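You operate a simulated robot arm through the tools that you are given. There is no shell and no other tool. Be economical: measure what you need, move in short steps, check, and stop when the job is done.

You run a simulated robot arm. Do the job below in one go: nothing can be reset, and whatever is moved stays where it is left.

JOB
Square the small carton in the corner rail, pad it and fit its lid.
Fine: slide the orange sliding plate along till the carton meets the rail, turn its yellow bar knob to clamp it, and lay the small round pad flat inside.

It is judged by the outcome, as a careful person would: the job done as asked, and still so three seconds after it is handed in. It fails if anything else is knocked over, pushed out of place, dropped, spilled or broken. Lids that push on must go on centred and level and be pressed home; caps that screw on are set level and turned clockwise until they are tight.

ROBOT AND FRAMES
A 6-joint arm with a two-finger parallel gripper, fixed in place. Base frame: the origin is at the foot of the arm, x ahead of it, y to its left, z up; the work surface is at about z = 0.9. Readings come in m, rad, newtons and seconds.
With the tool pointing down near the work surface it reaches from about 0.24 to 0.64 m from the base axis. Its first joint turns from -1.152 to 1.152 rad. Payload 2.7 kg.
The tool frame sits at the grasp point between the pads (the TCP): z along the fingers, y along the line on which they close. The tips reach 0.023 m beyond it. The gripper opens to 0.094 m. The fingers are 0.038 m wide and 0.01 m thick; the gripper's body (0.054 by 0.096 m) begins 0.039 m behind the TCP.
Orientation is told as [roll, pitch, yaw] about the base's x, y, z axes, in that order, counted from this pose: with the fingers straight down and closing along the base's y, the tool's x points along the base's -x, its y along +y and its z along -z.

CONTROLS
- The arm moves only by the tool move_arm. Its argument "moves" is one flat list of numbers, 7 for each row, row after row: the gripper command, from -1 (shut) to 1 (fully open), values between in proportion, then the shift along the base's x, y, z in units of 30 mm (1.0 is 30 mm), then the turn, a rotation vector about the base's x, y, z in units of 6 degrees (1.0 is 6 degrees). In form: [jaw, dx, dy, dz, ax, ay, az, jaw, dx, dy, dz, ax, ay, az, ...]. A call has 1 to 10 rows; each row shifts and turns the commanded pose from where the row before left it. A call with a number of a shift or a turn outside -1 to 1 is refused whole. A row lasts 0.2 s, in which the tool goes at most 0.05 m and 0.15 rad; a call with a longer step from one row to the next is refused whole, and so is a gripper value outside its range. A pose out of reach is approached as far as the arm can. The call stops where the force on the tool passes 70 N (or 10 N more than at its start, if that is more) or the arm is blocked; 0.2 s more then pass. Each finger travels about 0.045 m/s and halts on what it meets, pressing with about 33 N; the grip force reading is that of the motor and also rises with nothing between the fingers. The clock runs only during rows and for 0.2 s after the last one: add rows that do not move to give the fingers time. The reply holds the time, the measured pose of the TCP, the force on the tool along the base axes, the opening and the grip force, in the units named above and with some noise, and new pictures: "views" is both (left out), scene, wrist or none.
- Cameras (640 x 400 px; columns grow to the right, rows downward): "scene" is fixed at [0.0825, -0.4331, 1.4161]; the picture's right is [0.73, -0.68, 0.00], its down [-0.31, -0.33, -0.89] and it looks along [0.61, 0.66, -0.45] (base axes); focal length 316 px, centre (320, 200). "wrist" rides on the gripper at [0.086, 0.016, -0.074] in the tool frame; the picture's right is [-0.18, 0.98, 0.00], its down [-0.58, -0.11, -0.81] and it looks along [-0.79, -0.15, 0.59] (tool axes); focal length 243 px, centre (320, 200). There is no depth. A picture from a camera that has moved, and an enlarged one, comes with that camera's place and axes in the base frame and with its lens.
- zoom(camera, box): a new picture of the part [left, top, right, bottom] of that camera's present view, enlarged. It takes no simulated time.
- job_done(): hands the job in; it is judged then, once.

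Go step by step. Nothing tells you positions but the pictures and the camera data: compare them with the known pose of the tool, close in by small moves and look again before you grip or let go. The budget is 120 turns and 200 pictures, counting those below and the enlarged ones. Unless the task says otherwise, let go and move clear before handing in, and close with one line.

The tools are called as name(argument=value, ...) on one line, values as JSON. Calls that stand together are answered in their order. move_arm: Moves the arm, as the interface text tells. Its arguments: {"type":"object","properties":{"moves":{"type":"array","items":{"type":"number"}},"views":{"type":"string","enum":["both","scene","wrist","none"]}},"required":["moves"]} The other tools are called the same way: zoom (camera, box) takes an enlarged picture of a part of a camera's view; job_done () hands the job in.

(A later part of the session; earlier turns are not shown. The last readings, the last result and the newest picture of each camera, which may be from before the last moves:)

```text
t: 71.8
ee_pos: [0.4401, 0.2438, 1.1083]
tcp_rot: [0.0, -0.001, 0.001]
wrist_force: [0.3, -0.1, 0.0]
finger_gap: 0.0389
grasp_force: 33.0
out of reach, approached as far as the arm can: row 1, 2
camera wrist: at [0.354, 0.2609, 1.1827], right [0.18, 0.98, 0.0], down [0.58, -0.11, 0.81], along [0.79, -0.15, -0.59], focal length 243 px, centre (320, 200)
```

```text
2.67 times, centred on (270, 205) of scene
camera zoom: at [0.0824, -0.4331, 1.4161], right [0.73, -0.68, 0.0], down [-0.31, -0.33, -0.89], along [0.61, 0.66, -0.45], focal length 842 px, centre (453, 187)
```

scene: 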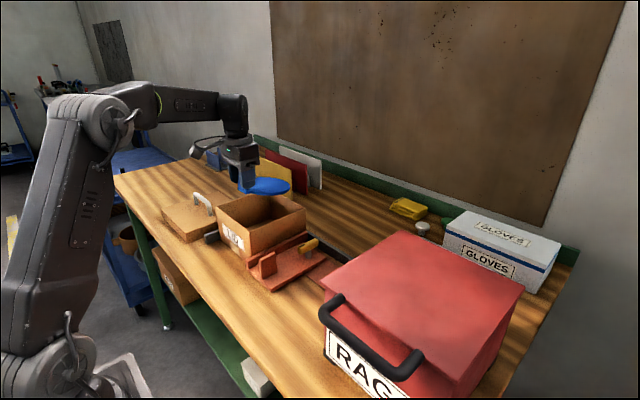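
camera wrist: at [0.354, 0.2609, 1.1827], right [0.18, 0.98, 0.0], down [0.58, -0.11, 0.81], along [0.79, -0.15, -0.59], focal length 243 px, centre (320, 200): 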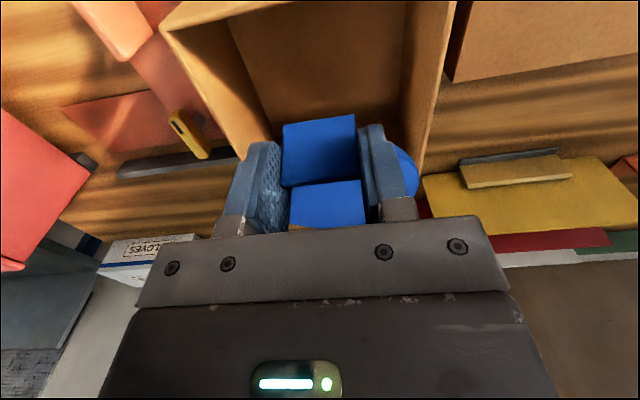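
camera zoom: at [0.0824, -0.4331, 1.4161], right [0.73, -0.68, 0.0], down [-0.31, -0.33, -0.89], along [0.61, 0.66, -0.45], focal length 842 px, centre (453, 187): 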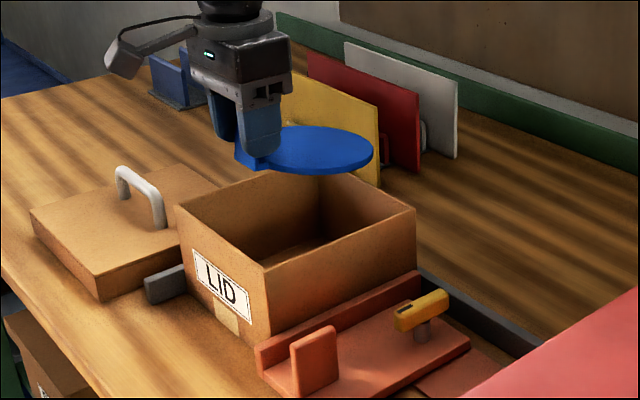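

move_arm(moves=[-1, -0.37, -0.2, 0, 0, 0, 0, -1, 0, 0, -0.8, 0, 0, 0, -1, 0, 0, -0.8, 0, 0, 0, -1, 0, 0, -0.8, 0, 0, 0, -1, 0, 0, -0.8, 0, 0, 0, -1, 0, 0, 0, 0, 0, 0], views="both")

zoom(camera="scene", box=[200, 150, 320, 270])

```text
t: 73.2
ee_pos: [0.4305, 0.2371, 1.0136]
tcp_rot: [-0.002, -0.002, -0.001]
wrist_force: [0.6, 0.4, -0.3]
finger_gap: 0.0387
grasp_force: 32.9
camera wrist: at [0.3436, 0.2548, 1.0867], right [0.18, 0.98, 0.0], down [0.58, -0.11, 0.81], along [0.79, -0.15, -0.59], focal length 243 px, centre (320, 200)
```

scene: 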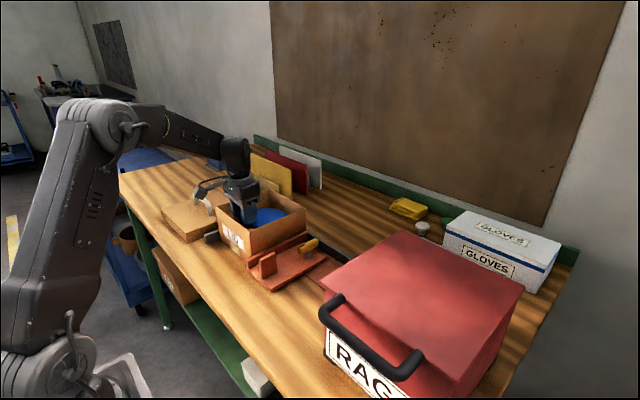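
wrist: 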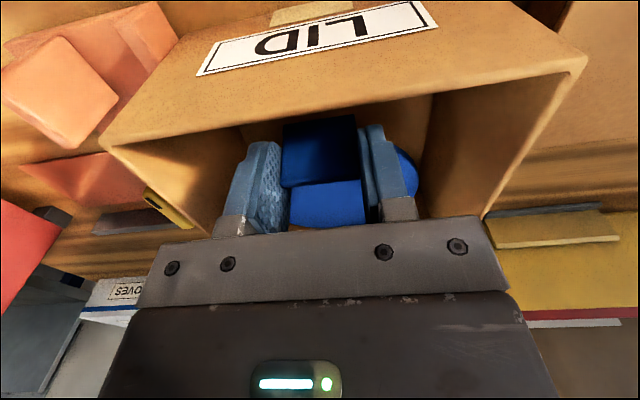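

```text
3.33 times, centred on (260, 210) of scene
camera zoom: at [0.0825, -0.4331, 1.4161], right [0.73, -0.68, 0.0], down [-0.31, -0.33, -0.89], along [0.61, 0.66, -0.45], focal length 1052 px, centre (520, 167)
```

zoom: 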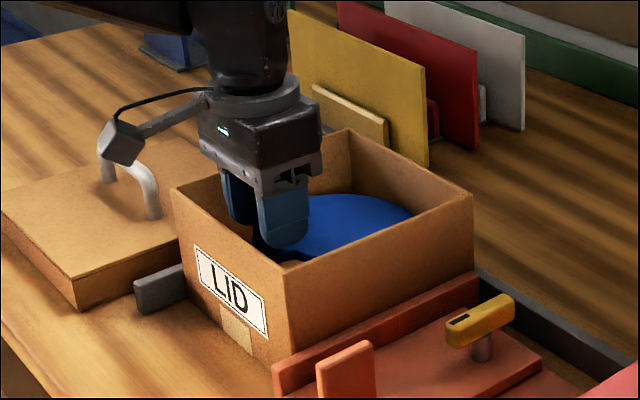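

move_arm(moves=[-1, 0, 0.1, -0.5, 0, 0, 0, -1, 0, 0, -0.5, 0, 0, 0, -1, 0, 0, -0.5, 0, 0, 0, -1, 0, 0, 0, 0, 0, 0], views="wrist")

zoom(camera="scene", box=[200, 150, 320, 270])

```text
t: 74.2
ee_pos: [0.4297, 0.2417, 0.9685]
tcp_rot: [-0.001, -0.002, 0.0]
wrist_force: [-0.1, 0.2, -0.7]
finger_gap: 0.0386
grasp_force: 32.4
camera wrist: at [0.3436, 0.2578, 1.0415], right [0.18, 0.98, 0.0], down [0.58, -0.11, 0.81], along [0.79, -0.15, -0.59], focal length 243 px, centre (320, 200)
```

wrist: 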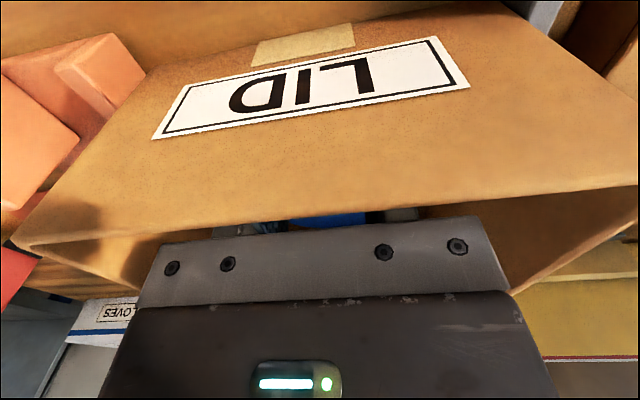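

```text
3.33 times, centred on (260, 210) of scene
camera zoom: at [0.0825, -0.4331, 1.4161], right [0.73, -0.68, 0.0], down [-0.31, -0.33, -0.89], along [0.61, 0.66, -0.45], focal length 1052 px, centre (520, 167)
```

zoom: 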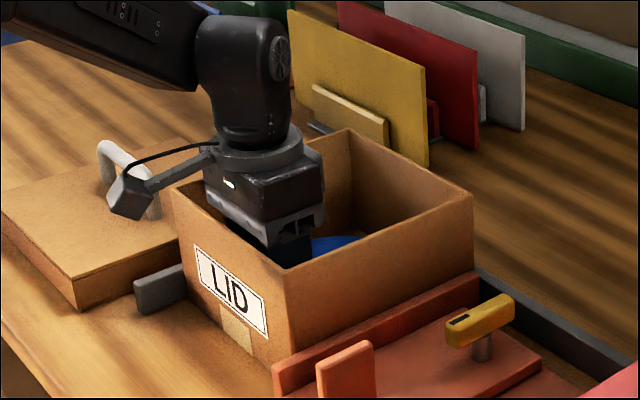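

move_arm(moves=[-1, 0, 0, -0.2, 0, 0, 0, -1, 0, 0, -0.2, 0, 0, 0, -1, 0, 0, 0, 0, 0, 0], views="none")

move_arm(moves=[-1, 0, 0, -0.15, 0, 0, 0, -1, 0, 0, 0, 0, 0, 0], views="none")

zoom(camera="scene", box=[200, 150, 320, 270])

```text
t: 75.0
ee_pos: [0.429, 0.2401, 0.9567]
tcp_rot: [-0.001, -0.004, -0.001]
wrist_force: [-2.8, 2.0, 8.1]
finger_gap: 0.0386
grasp_force: 32.6
```

```text
t: 75.7
ee_pos: [0.4291, 0.2406, 0.952]
tcp_rot: [0.001, -0.004, 0.0]
wrist_force: [-3.2, 1.1, 6.5]
finger_gap: 0.0389
grasp_force: 32.8
```

```text
3.33 times, centred on (260, 210) of scene
camera zoom: at [0.0823, -0.4331, 1.4161], right [0.73, -0.68, 0.0], down [-0.31, -0.33, -0.89], along [0.61, 0.66, -0.45], focal length 1052 px, centre (520, 167)
```

zoom: 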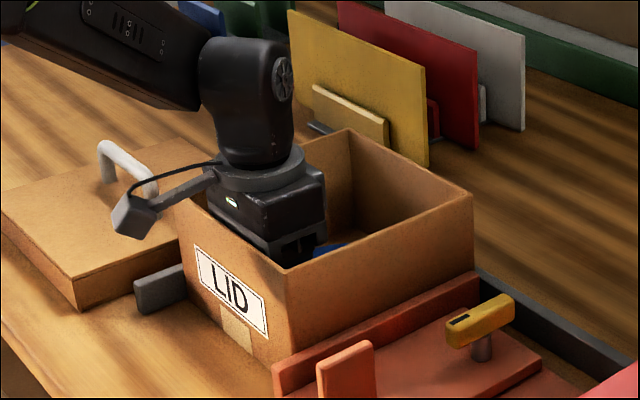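

The pad's far edge touches the carton floor and is levelling itself. A few more mm, then release.

move_arm(moves=[-1, 0, 0, -0.12, 0, 0, 0, -1, 0, 0, -0.08, 0, 0, 0, -1, 0, 0, 0, 0, 0, 0], views="none")

```text
t: 76.5
ee_pos: [0.4293, 0.2414, 0.9453]
tcp_rot: [-0.002, 0.0, -0.001]
wrist_force: [-6.8, -0.6, 8.3]
finger_gap: 0.039
grasp_force: 33.2
```

move_arm(moves=[0.2, 0, 0, 0, 0, 0, 0, 0.2, 0, 0, 0, 0, 0, 0, 0.2, 0, 0, 0, 0, 0, 0, 0.2, 0, 0, 0.7, 0, 0, 0, 0.2, 0, 0, 0.7, 0, 0, 0, 0.2, 0, 0, 1, 0, 0, 0, 0.2, 0, 0, 1, 0, 0, 0, 0.2, 0, 0, 1, 0, 0, 0, 0.2, 0, 0, 1, 0, 0, 0, 0.2, 0, 0, 1, 0, 0, 0], views="both")

zoom(camera="wrist", box=[200, 0, 480, 180])

zoom(camera="scene", box=[150, 160, 350, 300])

```text
t: 78.7
ee_pos: [0.4293, 0.2408, 1.139]
tcp_rot: [-0.001, -0.002, -0.002]
wrist_force: [-0.1, 0.3, 0.1]
finger_gap: 0.0562
grasp_force: 0.0
camera wrist: at [0.3438, 0.2571, 1.212], right [0.18, 0.98, 0.0], down [0.58, -0.11, 0.81], along [0.79, -0.15, -0.59], focal length 243 px, centre (320, 200)
```

scene: 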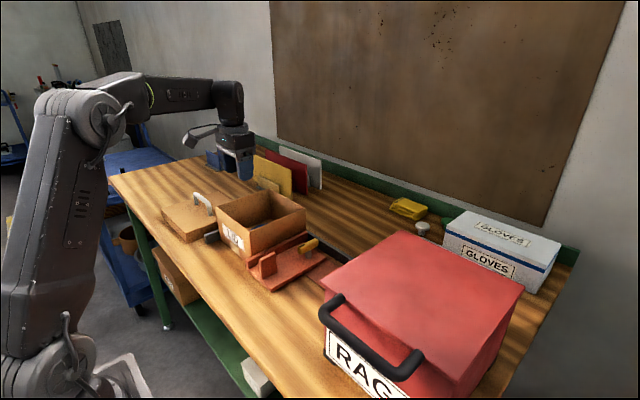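
wrist: 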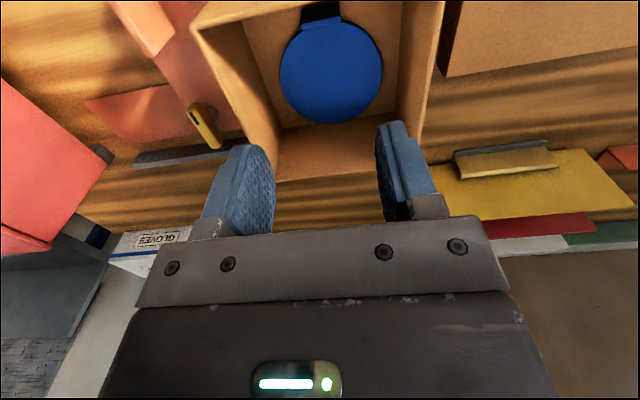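

```text
2.22 times, centred on (340, 90) of wrist
camera zoom: at [0.3438, 0.2571, 1.212], right [0.18, 0.98, 0.0], down [0.58, -0.11, 0.81], along [0.79, -0.15, -0.59], focal length 539 px, centre (276, 444)
```

zoom: 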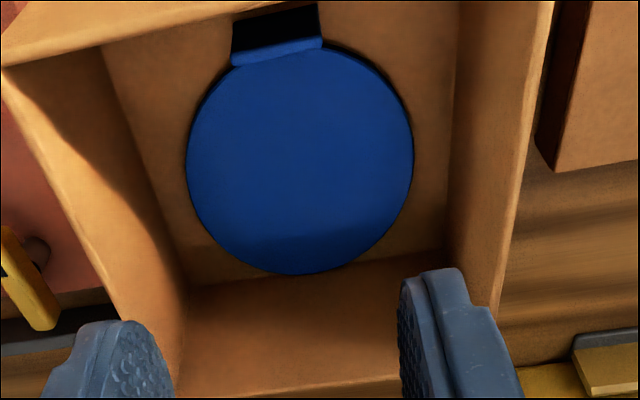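

```text
2.86 times, centred on (250, 230) of scene
camera zoom: at [0.0824, -0.4331, 1.4161], right [0.73, -0.68, 0.0], down [-0.31, -0.33, -0.89], along [0.61, 0.66, -0.45], focal length 902 px, centre (520, 114)
```

zoom: 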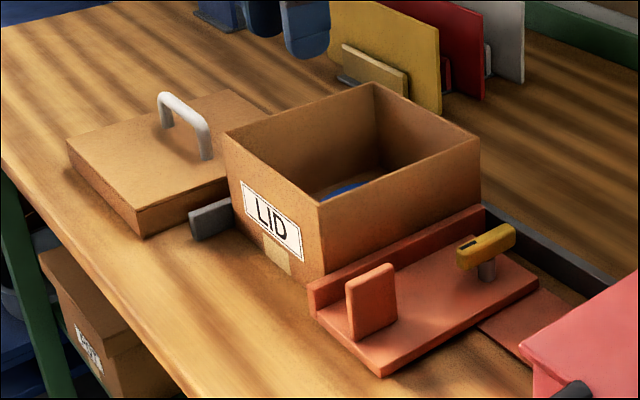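

The pad lies flat inside, clear of the walls. Next the lid: its handle runs along y near (0.42, 0.48), so I turn the gripper 90° and approach for a close look.

move_arm(moves=[0.1, -0.05, 0.35, 0, 0, 0, 1, 0.1, -0.05, 0.35, 0, 0, 0, 1, 0.1, -0.05, 0.35, 0, 0, 0, 1, 0.1, -0.05, 0.35, 0, 0, 0, 1, 0.1, -0.05, 0.35, 0, 0, 0, 1, 0.1, -0.05, 0.35, 0, 0, 0, 1, 0.1, -0.05, 0.35, 0, 0, 0, 1, 0.1, -0.05, 0.35, 0, 0, 0, 1, 0.1, -0.05, 0.35, 0, 0, 0, 1, 0.1, -0.05, 0.35, 0, 0, 0, 1], views="none")

move_arm(moves=[0.1, 0, 0.35, 0, 0, 0, 1, 0.1, 0, 0.35, 0, 0, 0, 1, 0.1, 0, 0.35, 0, 0, 0, 1, 0.1, 0, 0.35, 0, 0, 0, 1, 0.1, 0, 0.35, 0, 0, 0, 1, 0.1, 0, 0, 0, 0, 0, 0], views="both")

zoom(camera="wrist", box=[180, 0, 460, 200])

```text
t: 80.8
ee_pos: [0.4134, 0.3453, 1.1379]
tcp_rot: [0.0, 0.003, 1.05]
wrist_force: [0.4, 0.2, 0.5]
finger_gap: 0.0515
grasp_force: 0.0
```

```text
t: 82.2
ee_pos: [0.414, 0.398, 1.1377]
tcp_rot: [0.001, -0.001, 1.573]
wrist_force: [1.1, 0.1, -1.0]
finger_gap: 0.052
grasp_force: 0.0
camera wrist: at [0.3989, 0.3123, 1.2112], right [-0.98, 0.18, 0.0], down [0.11, 0.58, 0.81], along [0.15, 0.79, -0.59], focal length 243 px, centre (320, 200)
```

scene: 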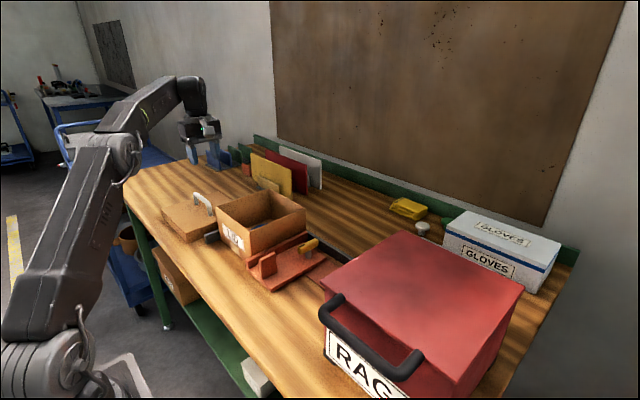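
wrist: 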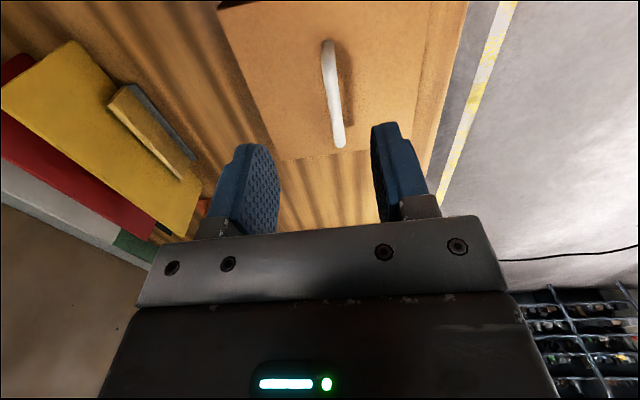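

```text
2.00 times, centred on (320, 100) of wrist
camera zoom: at [0.3989, 0.3123, 1.2112], right [-0.98, 0.18, 0.0], down [0.11, 0.58, 0.81], along [0.15, 0.79, -0.59], focal length 485 px, centre (320, 400)
```

zoom: 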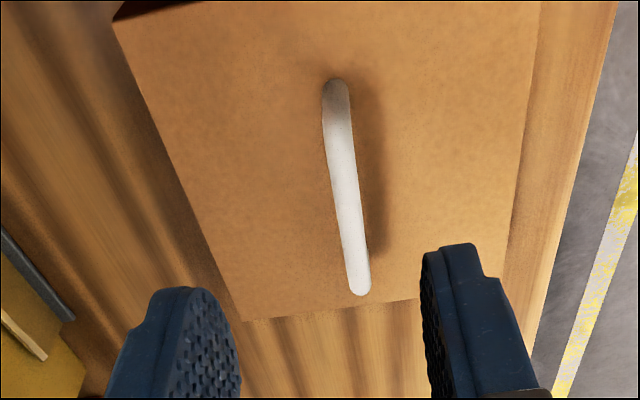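

move_arm(moves=[0.1, 0, 0.35, -0.8, 0, 0, 0, 0.1, 0, 0.35, -0.8, 0, 0, 0, 0.1, 0, 0.35, -0.8, 0, 0, 0, 0.1, 0, 0.35, -0.8, 0, 0, 0, 0.1, 0, 0.45, -0.5, 0, 0, 0, 0.1, 0, 0.45, -0.5, 0, 0, 0, 0.1, 0, 0, -0.4, 0, 0, 0, 0.1, 0, 0, 0, 0, 0, 0], views="both")

zoom(camera="scene", box=[140, 150, 260, 250])

zoom(camera="wrist", box=[180, 0, 460, 200])

```text
t: 84.0
ee_pos: [0.4145, 0.4672, 1.0008]
tcp_rot: [0.0, -0.001, 1.572]
wrist_force: [0.0, 0.2, 0.1]
finger_gap: 0.0515
grasp_force: 0.1
camera wrist: at [0.3993, 0.3814, 1.073], right [-0.98, 0.18, 0.0], down [0.11, 0.58, 0.81], along [0.15, 0.79, -0.59], focal length 243 px, centre (320, 200)
```

scene: 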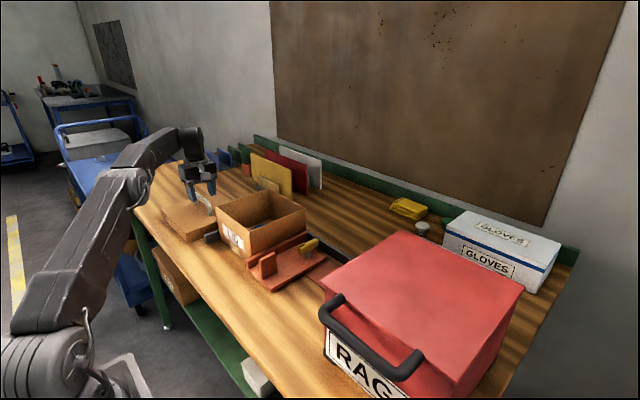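
wrist: 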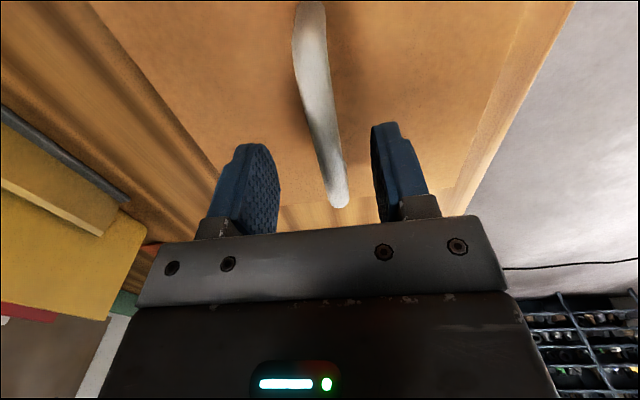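

```text
4.00 times, centred on (200, 200) of scene
camera zoom: at [0.0825, -0.4331, 1.4161], right [0.73, -0.68, 0.0], down [-0.31, -0.33, -0.89], along [0.61, 0.66, -0.45], focal length 1262 px, centre (800, 200)
```

zoom: 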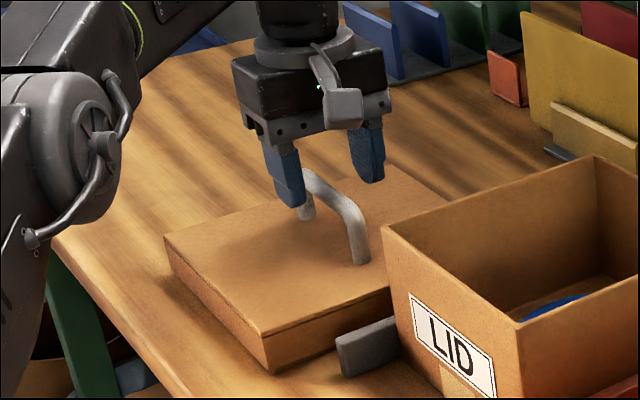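

```text
2.00 times, centred on (320, 100) of wrist
camera zoom: at [0.3993, 0.3814, 1.073], right [-0.98, 0.18, 0.0], down [0.11, 0.58, 0.81], along [0.15, 0.79, -0.59], focal length 485 px, centre (320, 400)
```

zoom: 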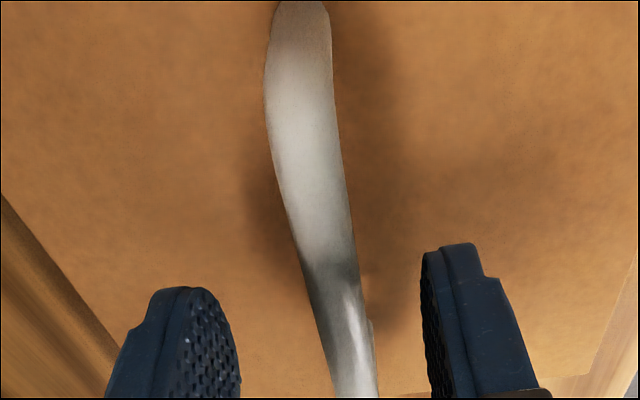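

move_arm(moves=[0.1, -0.08, 0.2, -0.7, 0, 0, 0, 0.1, 0, 0, -0.7, 0, 0, 0, 0.1, 0, 0, 0, 0, 0, 0], views="wrist")

zoom(camera="scene", box=[140, 150, 260, 250])

```text
t: 84.8
ee_pos: [0.4126, 0.4732, 0.9601]
tcp_rot: [-0.004, -0.005, 1.571]
wrist_force: [-1.2, -4.5, 14.5]
finger_gap: 0.0524
grasp_force: 1.2
camera wrist: at [0.3971, 0.3871, 1.0328], right [-0.98, 0.18, 0.0], down [0.11, 0.58, 0.81], along [0.15, 0.79, -0.59], focal length 243 px, centre (320, 200)
```

wrist: 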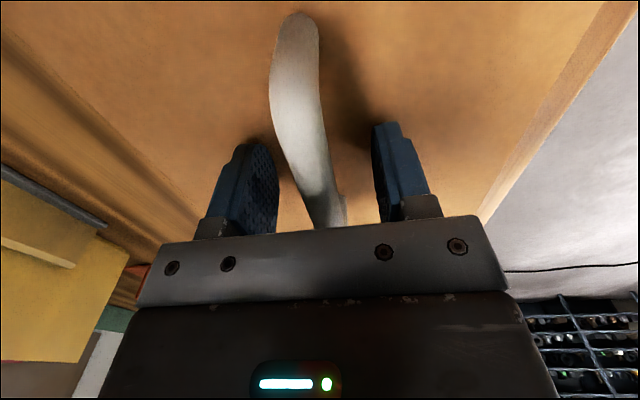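

```text
4.00 times, centred on (200, 200) of scene
camera zoom: at [0.0822, -0.4334, 1.416], right [0.73, -0.68, 0.0], down [-0.3, -0.33, -0.89], along [0.61, 0.66, -0.45], focal length 1262 px, centre (800, 200)
```

zoom: 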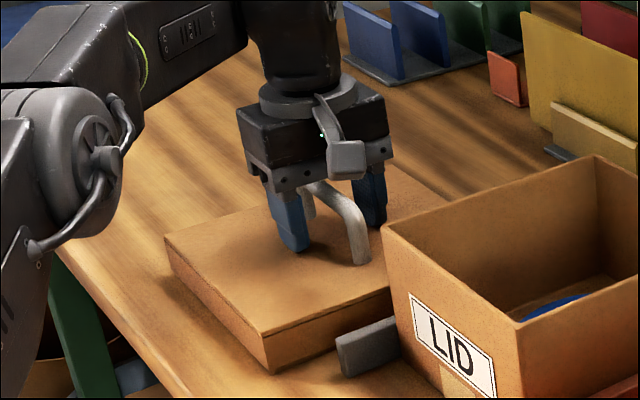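

Fingertips touch the lid top (z≈0.937). Rise 4 mm and close on the handle.

move_arm(moves=[0.1, 0, 0, 0.17, 0, 0, 0, -1, 0, 0, 0, 0, 0, 0, -1, 0, 0, 0, 0, 0, 0, -1, 0, 0, 0, 0, 0, 0, -1, 0, 0, 0, 0, 0, 0, -1, 0, 0, 0, 0, 0, 0], views="wrist")

zoom(camera="scene", box=[140, 150, 260, 250])

```text
t: 86.2
ee_pos: [0.4131, 0.474, 0.9643]
tcp_rot: [-0.003, -0.003, 1.572]
wrist_force: [-0.3, -0.4, 0.2]
finger_gap: 0.0128
grasp_force: 32.5
camera wrist: at [0.3971, 0.3873, 1.0362], right [-0.98, 0.18, 0.0], down [0.11, 0.58, 0.81], along [0.15, 0.79, -0.59], focal length 243 px, centre (320, 200)
```

wrist: 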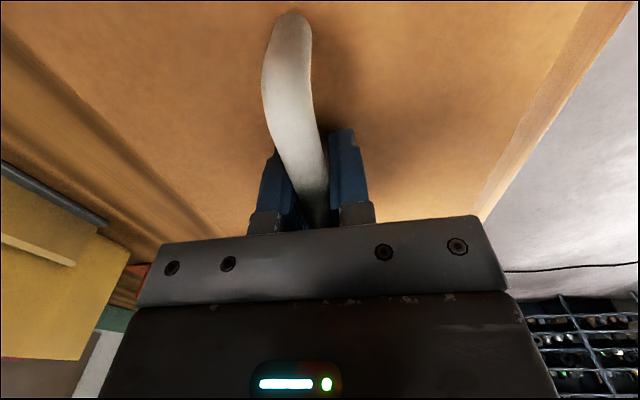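

```text
4.00 times, centred on (200, 200) of scene
camera zoom: at [0.0825, -0.4331, 1.4161], right [0.73, -0.68, 0.0], down [-0.31, -0.33, -0.89], along [0.61, 0.66, -0.45], focal length 1262 px, centre (800, 200)
```

zoom: 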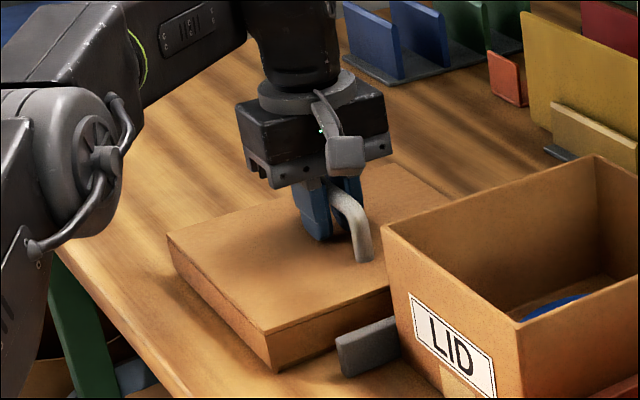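

move_arm(moves=[-1, 0, 0, 0.3, 0, 0, 0, -1, 0, 0, 0.5, 0, 0, 0, -1, 0, 0, 0.5, 0, 0, 0, -1, -0.1, -0.15, 0.6, 0, 0, 0, -1, -0.1, -0.2, 0.6, 0, 0, 0, -1, -0.1, -0.2, 0.6, 0, 0, 0, -1, -0.1, -0.2, 0.6, 0, 0, 0, -1, 0, -0.15, 0.6, 0, 0, 0, -1, 0, 0, 0, 0, 0, 0], views="both")

zoom(camera="scene", box=[140, 120, 320, 260])

```text
t: 88.2
ee_pos: [0.3995, 0.4465, 1.0925]
tcp_rot: [0.0, -0.001, 1.571]
wrist_force: [-0.9, -0.3, -1.6]
finger_gap: 0.013
grasp_force: 33.2
camera wrist: at [0.3844, 0.3602, 1.166], right [-0.98, 0.18, 0.0], down [0.11, 0.58, 0.81], along [0.15, 0.79, -0.59], focal length 243 px, centre (320, 200)
```

scene: 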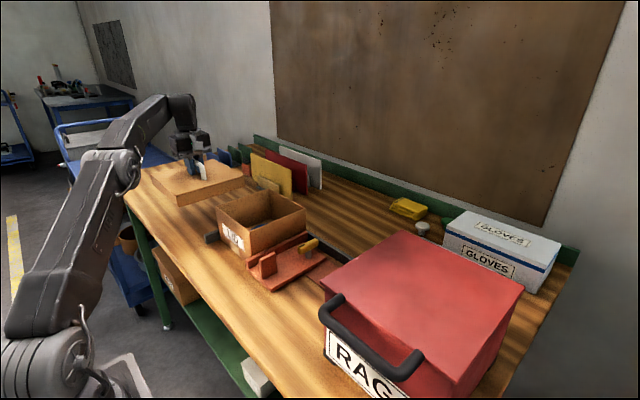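
wrist: 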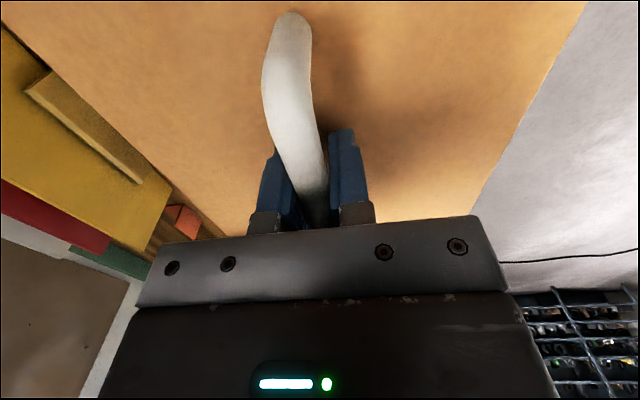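

```text
2.86 times, centred on (230, 190) of scene
camera zoom: at [0.0825, -0.4331, 1.4161], right [0.73, -0.68, 0.0], down [-0.31, -0.33, -0.89], along [0.61, 0.66, -0.45], focal length 902 px, centre (577, 229)
```

zoom: 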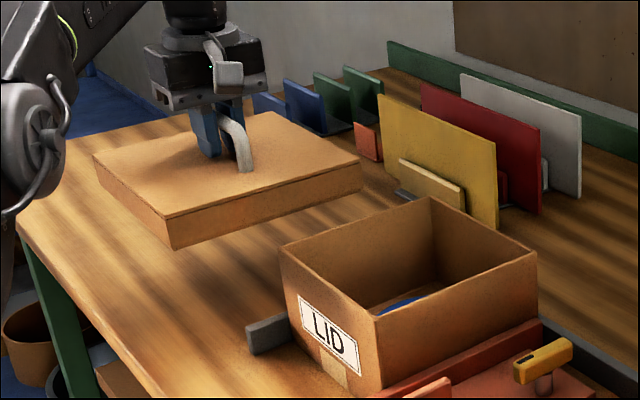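

Lid is held level. Carry it over the carton with clearance.

move_arm(moves=[-1, 0, -0.5, 0.5, 0, 0, 0, -1, 0.35, -0.9, 0.5, 0, 0, 0, -1, 0.4, -0.9, 0, 0, 0, 0, -1, 0.4, -0.9, 0, 0, 0, 0, -1, 0.4, -0.9, 0, 0, 0, 0, -1, 0.4, -0.9, 0, 0, 0, 0, -1, 0.4, -0.9, 0, 0, 0, 0, -1, 0.35, -0.83, 0, 0, 0, 0, -1, 0, 0, 0, 0, 0, 0], views="both")

zoom(camera="scene", box=[180, 130, 360, 270])

```text
t: 90.2
ee_pos: [0.4798, 0.2433, 1.1225]
tcp_rot: [-0.002, 0.0, 1.572]
wrist_force: [0.2, -0.2, -0.7]
finger_gap: 0.0128
grasp_force: 32.7
camera wrist: at [0.4652, 0.1578, 1.1958], right [-0.98, 0.18, 0.0], down [0.11, 0.58, 0.81], along [0.15, 0.79, -0.59], focal length 243 px, centre (320, 200)
```

scene: 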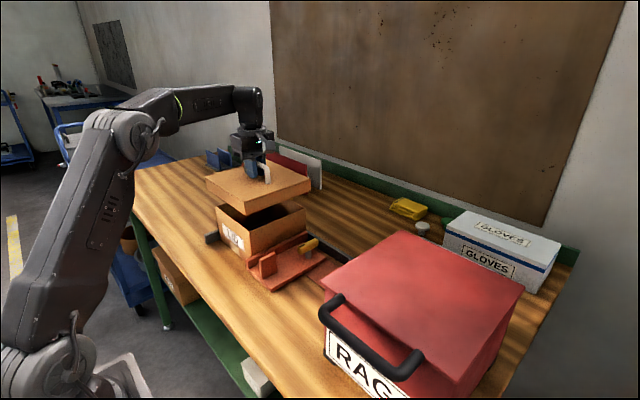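
wrist: 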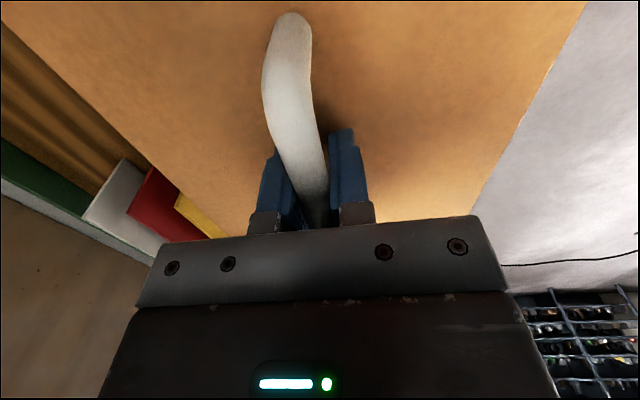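

```text
2.86 times, centred on (270, 200) of scene
camera zoom: at [0.0825, -0.4331, 1.4161], right [0.73, -0.68, 0.0], down [-0.31, -0.33, -0.89], along [0.61, 0.66, -0.45], focal length 902 px, centre (463, 200)
```

zoom: 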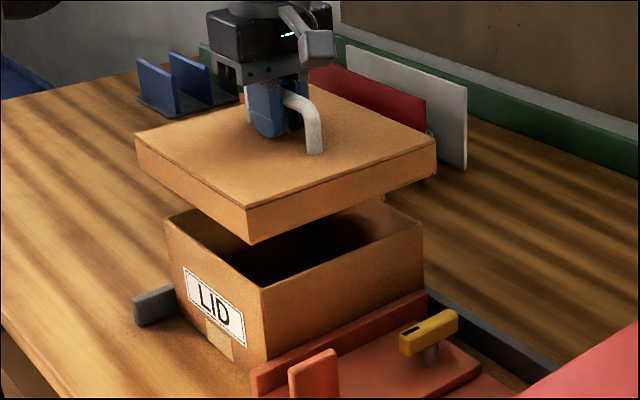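

move_arm(moves=[-1, 0, 0, -0.5, 0, 0, 0, -1, 0, 0, -0.5, 0, 0, 0, -1, 0, 0, -0.2, 0, 0, 0, -1, 0, 0, 0, 0, 0, 0], views="wrist")

zoom(camera="scene", box=[200, 150, 340, 260])

```text
t: 91.2
ee_pos: [0.4812, 0.2444, 1.0862]
tcp_rot: [-0.001, -0.002, 1.571]
wrist_force: [-0.2, 0.8, -1.3]
finger_gap: 0.0129
grasp_force: 32.7
camera wrist: at [0.4653, 0.1582, 1.1593], right [-0.98, 0.18, 0.0], down [0.11, 0.58, 0.81], along [0.15, 0.79, -0.59], focal length 243 px, centre (320, 200)
```

wrist: 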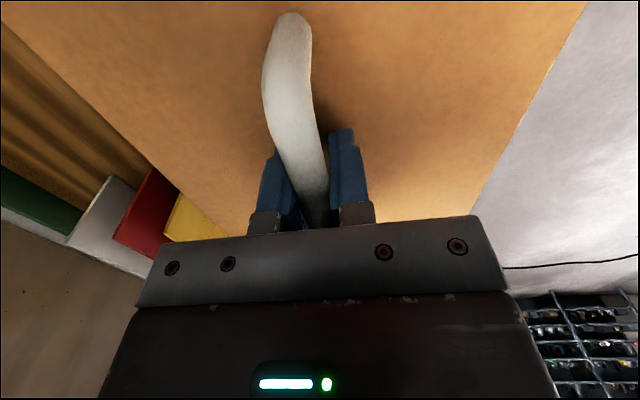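

```text
3.64 times, centred on (270, 205) of scene
camera zoom: at [0.0825, -0.4331, 1.4161], right [0.73, -0.68, 0.0], down [-0.31, -0.33, -0.89], along [0.61, 0.66, -0.45], focal length 1148 px, centre (502, 182)
```

zoom: 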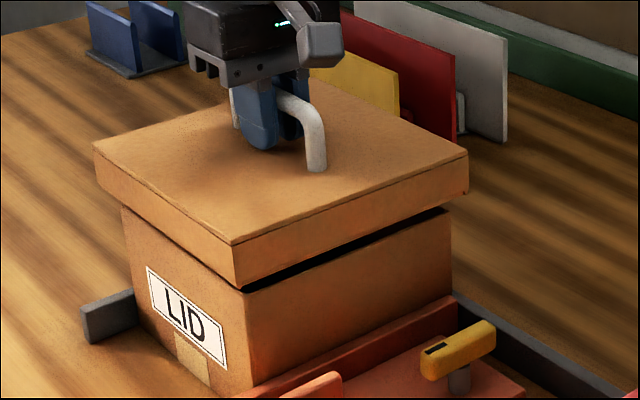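

zoom(camera="scene", box=[215, 180, 275, 240])

zoom(camera="scene", box=[280, 180, 340, 240])

```text
6.67 times, centred on (245, 210) of scene
camera zoom: at [0.0825, -0.4331, 1.4161], right [0.73, -0.68, 0.0], down [-0.31, -0.33, -0.89], along [0.61, 0.66, -0.45], focal length 2104 px, centre (820, 133)
```

zoom: 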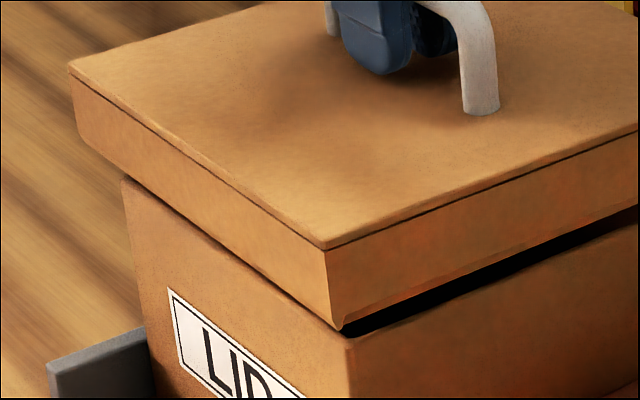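

```text
6.67 times, centred on (310, 210) of scene
camera zoom: at [0.0825, -0.4331, 1.4161], right [0.73, -0.68, 0.0], down [-0.31, -0.33, -0.89], along [0.61, 0.66, -0.45], focal length 2104 px, centre (387, 133)
```

zoom: 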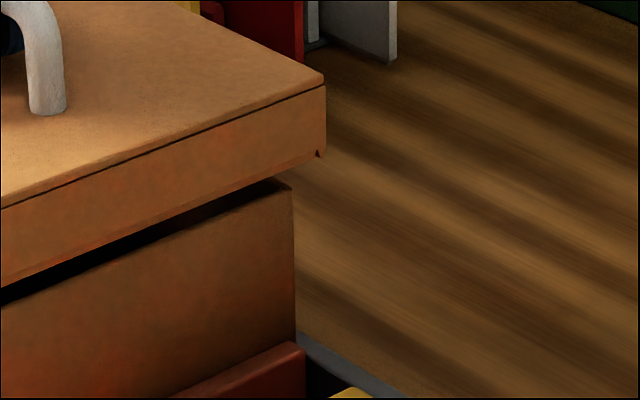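

Cross-checking both cameras (carton top ≈1.0075), the lid is centred within ~2–3 mm. I shift 1 mm and lower slowly, watching the force.

move_arm(moves=[-1, 0, -0.04, -0.25, 0, 0, 0, -1, 0, 0, -0.25, 0, 0, 0, -1, 0, 0, 0, 0, 0, 0], views="none")

zoom(camera="scene", box=[200, 150, 340, 260])

```text
t: 92.0
ee_pos: [0.4812, 0.2433, 1.0699]
tcp_rot: [-0.002, -0.002, 1.569]
wrist_force: [0.6, 0.6, -2.0]
finger_gap: 0.0129
grasp_force: 33.7
```

```text
3.64 times, centred on (270, 205) of scene
camera zoom: at [0.0825, -0.4331, 1.4161], right [0.73, -0.68, 0.0], down [-0.31, -0.33, -0.89], along [0.61, 0.66, -0.45], focal length 1148 px, centre (502, 182)
```

zoom: 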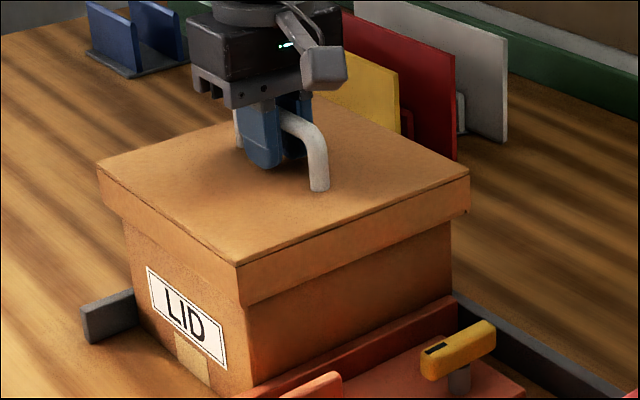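

move_arm(moves=[-1, 0.08, -0.06, 0, 0, 0, 0, -1, 0, 0, -0.2, 0, 0, 0, -1, 0, 0, -0.2, 0, 0, 0, -1, 0, 0, 0, 0, 0, 0], views="none")

zoom(camera="scene", box=[200, 150, 340, 260])

```text
t: 93.0
ee_pos: [0.4839, 0.2413, 1.0582]
tcp_rot: [-0.002, 0.0, 1.571]
wrist_force: [-0.6, 0.0, -0.6]
finger_gap: 0.0127
grasp_force: 32.6
```

```text
3.64 times, centred on (270, 205) of scene
camera zoom: at [0.0825, -0.4331, 1.4161], right [0.73, -0.68, 0.0], down [-0.31, -0.33, -0.89], along [0.61, 0.66, -0.45], focal length 1148 px, centre (502, 182)
```

zoom: 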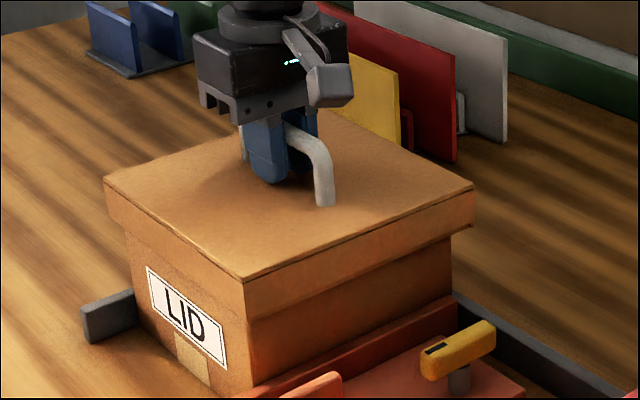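

The skirt is over the carton rim with no contact and even overhang on both sides. Lower on until it seats.

move_arm(moves=[-1, 0, 0, -0.2, 0, 0, 0, -1, 0, 0, -0.2, 0, 0, 0, -1, 0, 0, 0, 0, 0, 0], views="none")

move_arm(moves=[-1, 0, 0, -0.15, 0, 0, 0, -1, 0, 0, -0.15, 0, 0, 0, -1, 0, 0, 0, 0, 0, 0], views="none")

zoom(camera="scene", box=[200, 150, 340, 260])

```text
t: 93.8
ee_pos: [0.4828, 0.242, 1.045]
tcp_rot: [-0.002, -0.002, 1.572]
wrist_force: [0.6, -0.6, -0.7]
finger_gap: 0.0129
grasp_force: 33.3
```

```text
t: 94.7
ee_pos: [0.4821, 0.2411, 1.0401]
tcp_rot: [-0.005, -0.003, 1.57]
wrist_force: [-4.4, -1.8, 17.4]
finger_gap: 0.0127
grasp_force: 33.2
```

```text
3.64 times, centred on (270, 205) of scene
camera zoom: at [0.082, -0.4332, 1.4161], right [0.73, -0.68, 0.0], down [-0.3, -0.33, -0.89], along [0.61, 0.66, -0.45], focal length 1148 px, centre (502, 182)
```

zoom: 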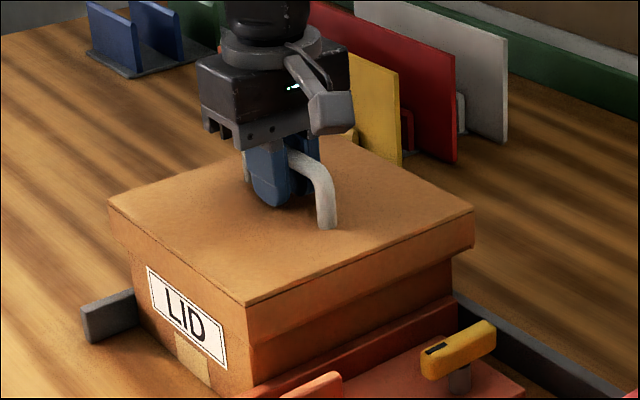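

move_arm(moves=[-1, 0, 0, -0.1, 0, 0, 0, -1, 0, 0, -0.1, 0, 0, 0, -1, 0, 0, 0, 0, 0, 0], views="none")

zoom(camera="scene", box=[200, 150, 340, 260])

```text
t: 95.5
ee_pos: [0.4844, 0.2412, 1.038]
tcp_rot: [-0.012, -0.006, 1.571]
wrist_force: [-6.7, -1.7, 38.9]
finger_gap: 0.0128
grasp_force: 32.9
```

```text
3.64 times, centred on (270, 205) of scene
camera zoom: at [0.0816, -0.4334, 1.4161], right [0.73, -0.68, 0.0], down [-0.3, -0.33, -0.89], along [0.61, 0.66, -0.45], focal length 1148 px, centre (502, 182)
```

zoom: 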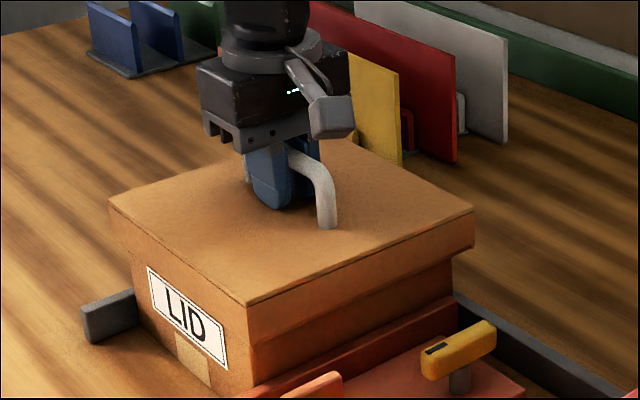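

Firm resistance with no more travel: it's seated. One last press, then release and rise.

move_arm(moves=[-1, 0, 0, -0.12, 0, 0, 0, -1, 0, 0, 0, 0, 0, 0], views="none")

move_arm(moves=[0, 0, 0, 0.2, 0, 0, 0, 0, 0, 0, 0, 0, 0, 0, 0, 0, 0, 0, 0, 0, 0, 0, 0, 0, 0.5, 0, 0, 0, 0, 0, 0, 0.8, 0, 0, 0, 0, 0, 0, 1, 0, 0, 0, 0, -0.3, 0, 1, 0, 0, 0, 0, -0.8, -0.5, 1, 0, 0, 0, 0, -0.8, -0.5, 0.5, 0, 0, 0, 0, -0.8, -0.5, 0, 0, 0, 0], views="both")

zoom(camera="scene", box=[200, 150, 340, 260])

```text
t: 96.0
ee_pos: [0.484, 0.2416, 1.0366]
tcp_rot: [-0.018, -0.009, 1.569]
wrist_force: [-11.2, -2.5, 53.4]
finger_gap: 0.0131
grasp_force: 32.8
```

```text
t: 98.2
ee_pos: [0.4, 0.1954, 1.1786]
tcp_rot: [0.0, 0.0, 1.571]
wrist_force: [0.8, -0.2, -0.4]
finger_gap: 0.047
grasp_force: 0.1
camera wrist: at [0.3854, 0.1096, 1.2518], right [-0.98, 0.18, 0.0], down [0.11, 0.58, 0.81], along [0.15, 0.79, -0.59], focal length 243 px, centre (320, 200)
```

scene: 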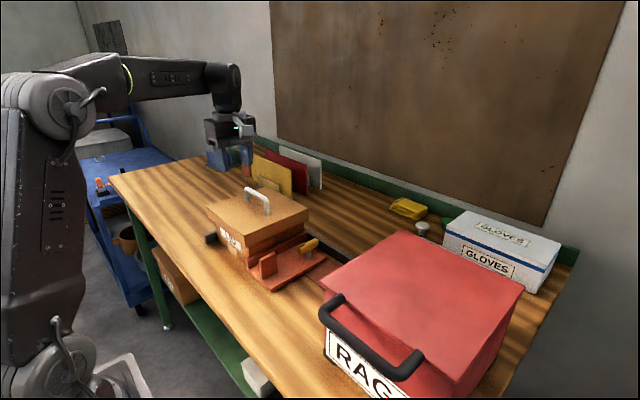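
wrist: 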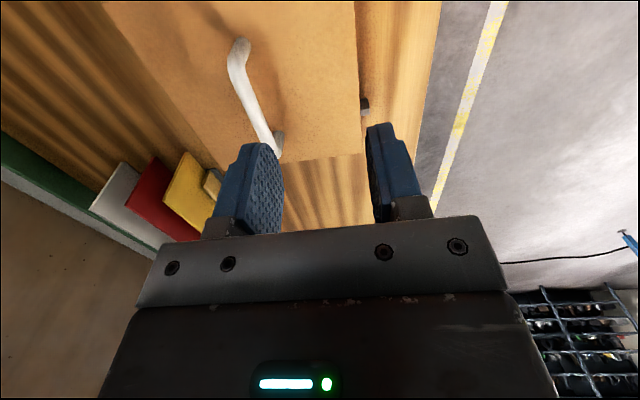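

```text
3.64 times, centred on (270, 205) of scene
camera zoom: at [0.0825, -0.4331, 1.4161], right [0.73, -0.68, 0.0], down [-0.31, -0.33, -0.89], along [0.61, 0.66, -0.45], focal length 1148 px, centre (502, 182)
```

zoom: 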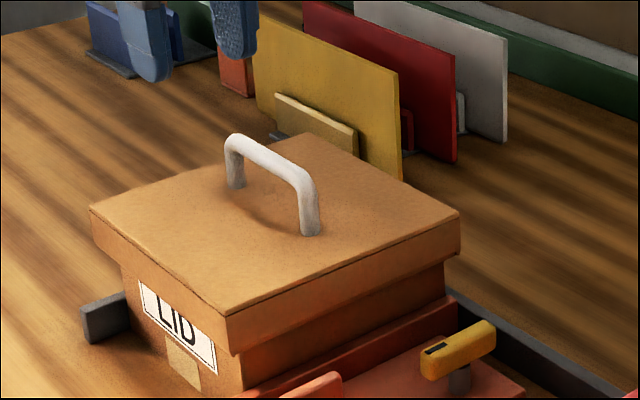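

The lid and carton have shifted toward me (−x) since the last view, so something dragged on release. I'll look closely before correcting.

zoom(camera="scene", box=[205, 175, 275, 270])

zoom(camera="scene", box=[265, 175, 345, 270])

zoom(camera="wrist", box=[180, 0, 420, 180])

```text
4.21 times, centred on (240, 222) of scene
camera zoom: at [0.0825, -0.4331, 1.4161], right [0.73, -0.68, 0.0], down [-0.31, -0.33, -0.89], along [0.61, 0.66, -0.45], focal length 1329 px, centre (657, 105)
```

zoom: 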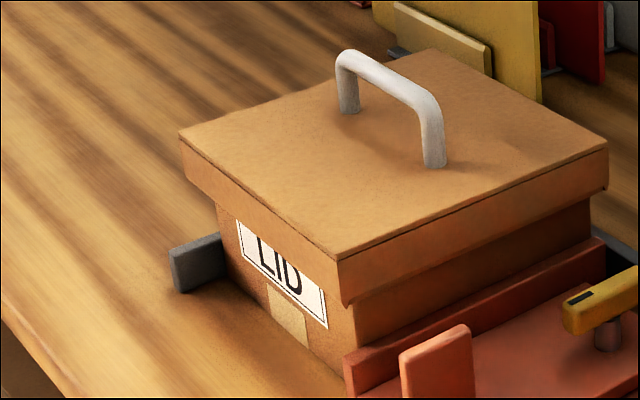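

```text
4.21 times, centred on (305, 222) of scene
camera zoom: at [0.0825, -0.4331, 1.4161], right [0.73, -0.68, 0.0], down [-0.31, -0.33, -0.89], along [0.61, 0.66, -0.45], focal length 1329 px, centre (383, 105)
```

zoom: 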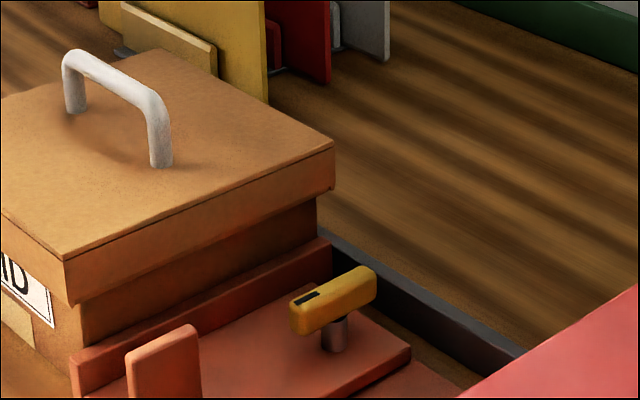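

```text
2.22 times, centred on (300, 90) of wrist
camera zoom: at [0.3854, 0.1096, 1.2518], right [-0.98, 0.18, 0.0], down [0.11, 0.58, 0.81], along [0.15, 0.79, -0.59], focal length 539 px, centre (364, 444)
```

zoom: 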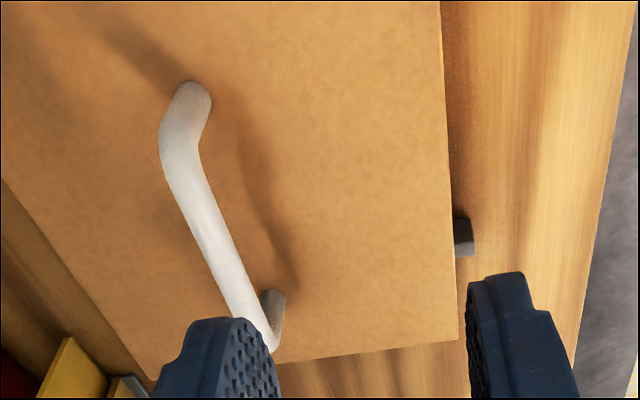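

The handle now sits at x≈0.466 (17 mm back); the carton followed by ~9 mm, still square against side rail and plate. I'll regrip the handle and push lid + carton back to the far rail.

move_arm(moves=[0, 0.7, 0.5, -0.5, 0, 0, 0, 0, 0.8, 0.5, -0.5, 0, 0, 0, 0, 0.72, 0.54, -0.8, 0, 0, 0, 0, 0, 0, -0.6, 0, 0, 0, 0, 0, 0, 0, 0, 0, 0], views="wrist")

zoom(camera="scene", box=[200, 130, 340, 260])

```text
t: 99.5
ee_pos: [0.4688, 0.2414, 1.1075]
tcp_rot: [-0.002, 0.0, 1.571]
wrist_force: [0.3, 0.4, -0.6]
finger_gap: 0.0469
grasp_force: 0.0
camera wrist: at [0.4534, 0.1567, 1.1795], right [-0.98, 0.18, 0.0], down [0.11, 0.58, 0.81], along [0.15, 0.79, -0.59], focal length 243 px, centre (320, 200)
```

wrist: 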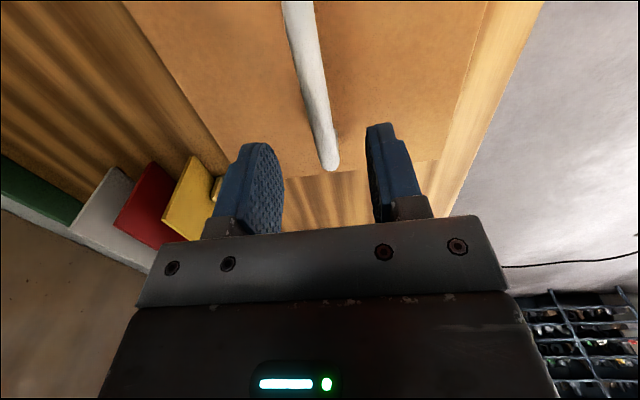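

```text
3.08 times, centred on (270, 195) of scene
camera zoom: at [0.0825, -0.4331, 1.4161], right [0.73, -0.68, 0.0], down [-0.31, -0.33, -0.89], along [0.61, 0.66, -0.45], focal length 971 px, centre (474, 215)
```

zoom: 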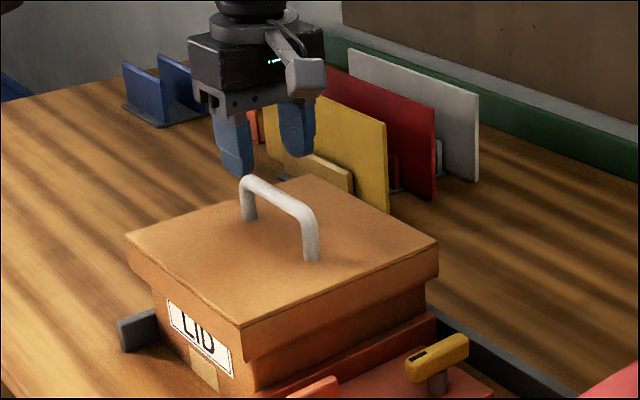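

move_arm(moves=[0, 0, -0.1, -0.8, 0, 0, 0, 0, 0, -0.1, -0.8, 0, 0, 0, 0, 0, 0, -0.45, 0, 0, 0, 0, 0, 0, 0, 0, 0, 0], views="none")

zoom(camera="scene", box=[200, 130, 340, 260])

zoom(camera="wrist", box=[180, 0, 460, 240])

```text
t: 100.5
ee_pos: [0.4679, 0.2371, 1.0451]
tcp_rot: [-0.001, -0.002, 1.572]
wrist_force: [0.6, 0.2, 0.4]
finger_gap: 0.0472
grasp_force: 0.0
```

```text
3.08 times, centred on (270, 195) of scene
camera zoom: at [0.0825, -0.4331, 1.4161], right [0.73, -0.68, 0.0], down [-0.31, -0.33, -0.89], along [0.61, 0.66, -0.45], focal length 971 px, centre (474, 215)
```

zoom: 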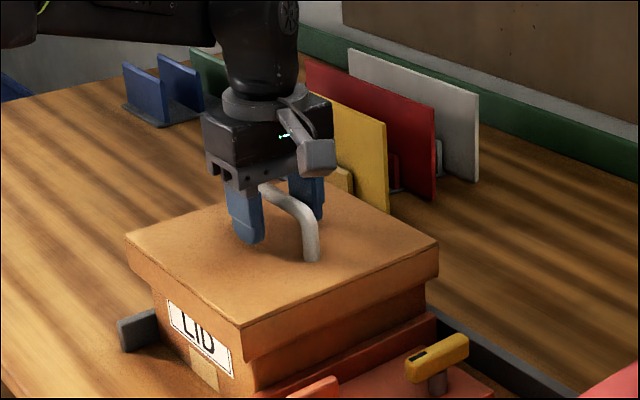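

```text
1.67 times, centred on (320, 120) of wrist
camera zoom: at [0.4533, 0.1509, 1.1179], right [-0.98, 0.18, 0.0], down [0.11, 0.58, 0.81], along [0.15, 0.79, -0.59], focal length 404 px, centre (320, 333)
```

zoom: 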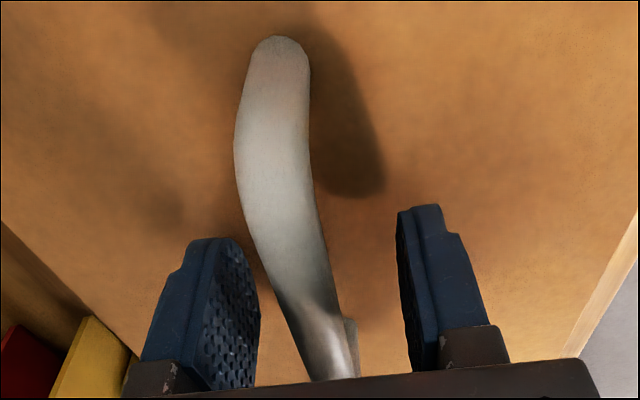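

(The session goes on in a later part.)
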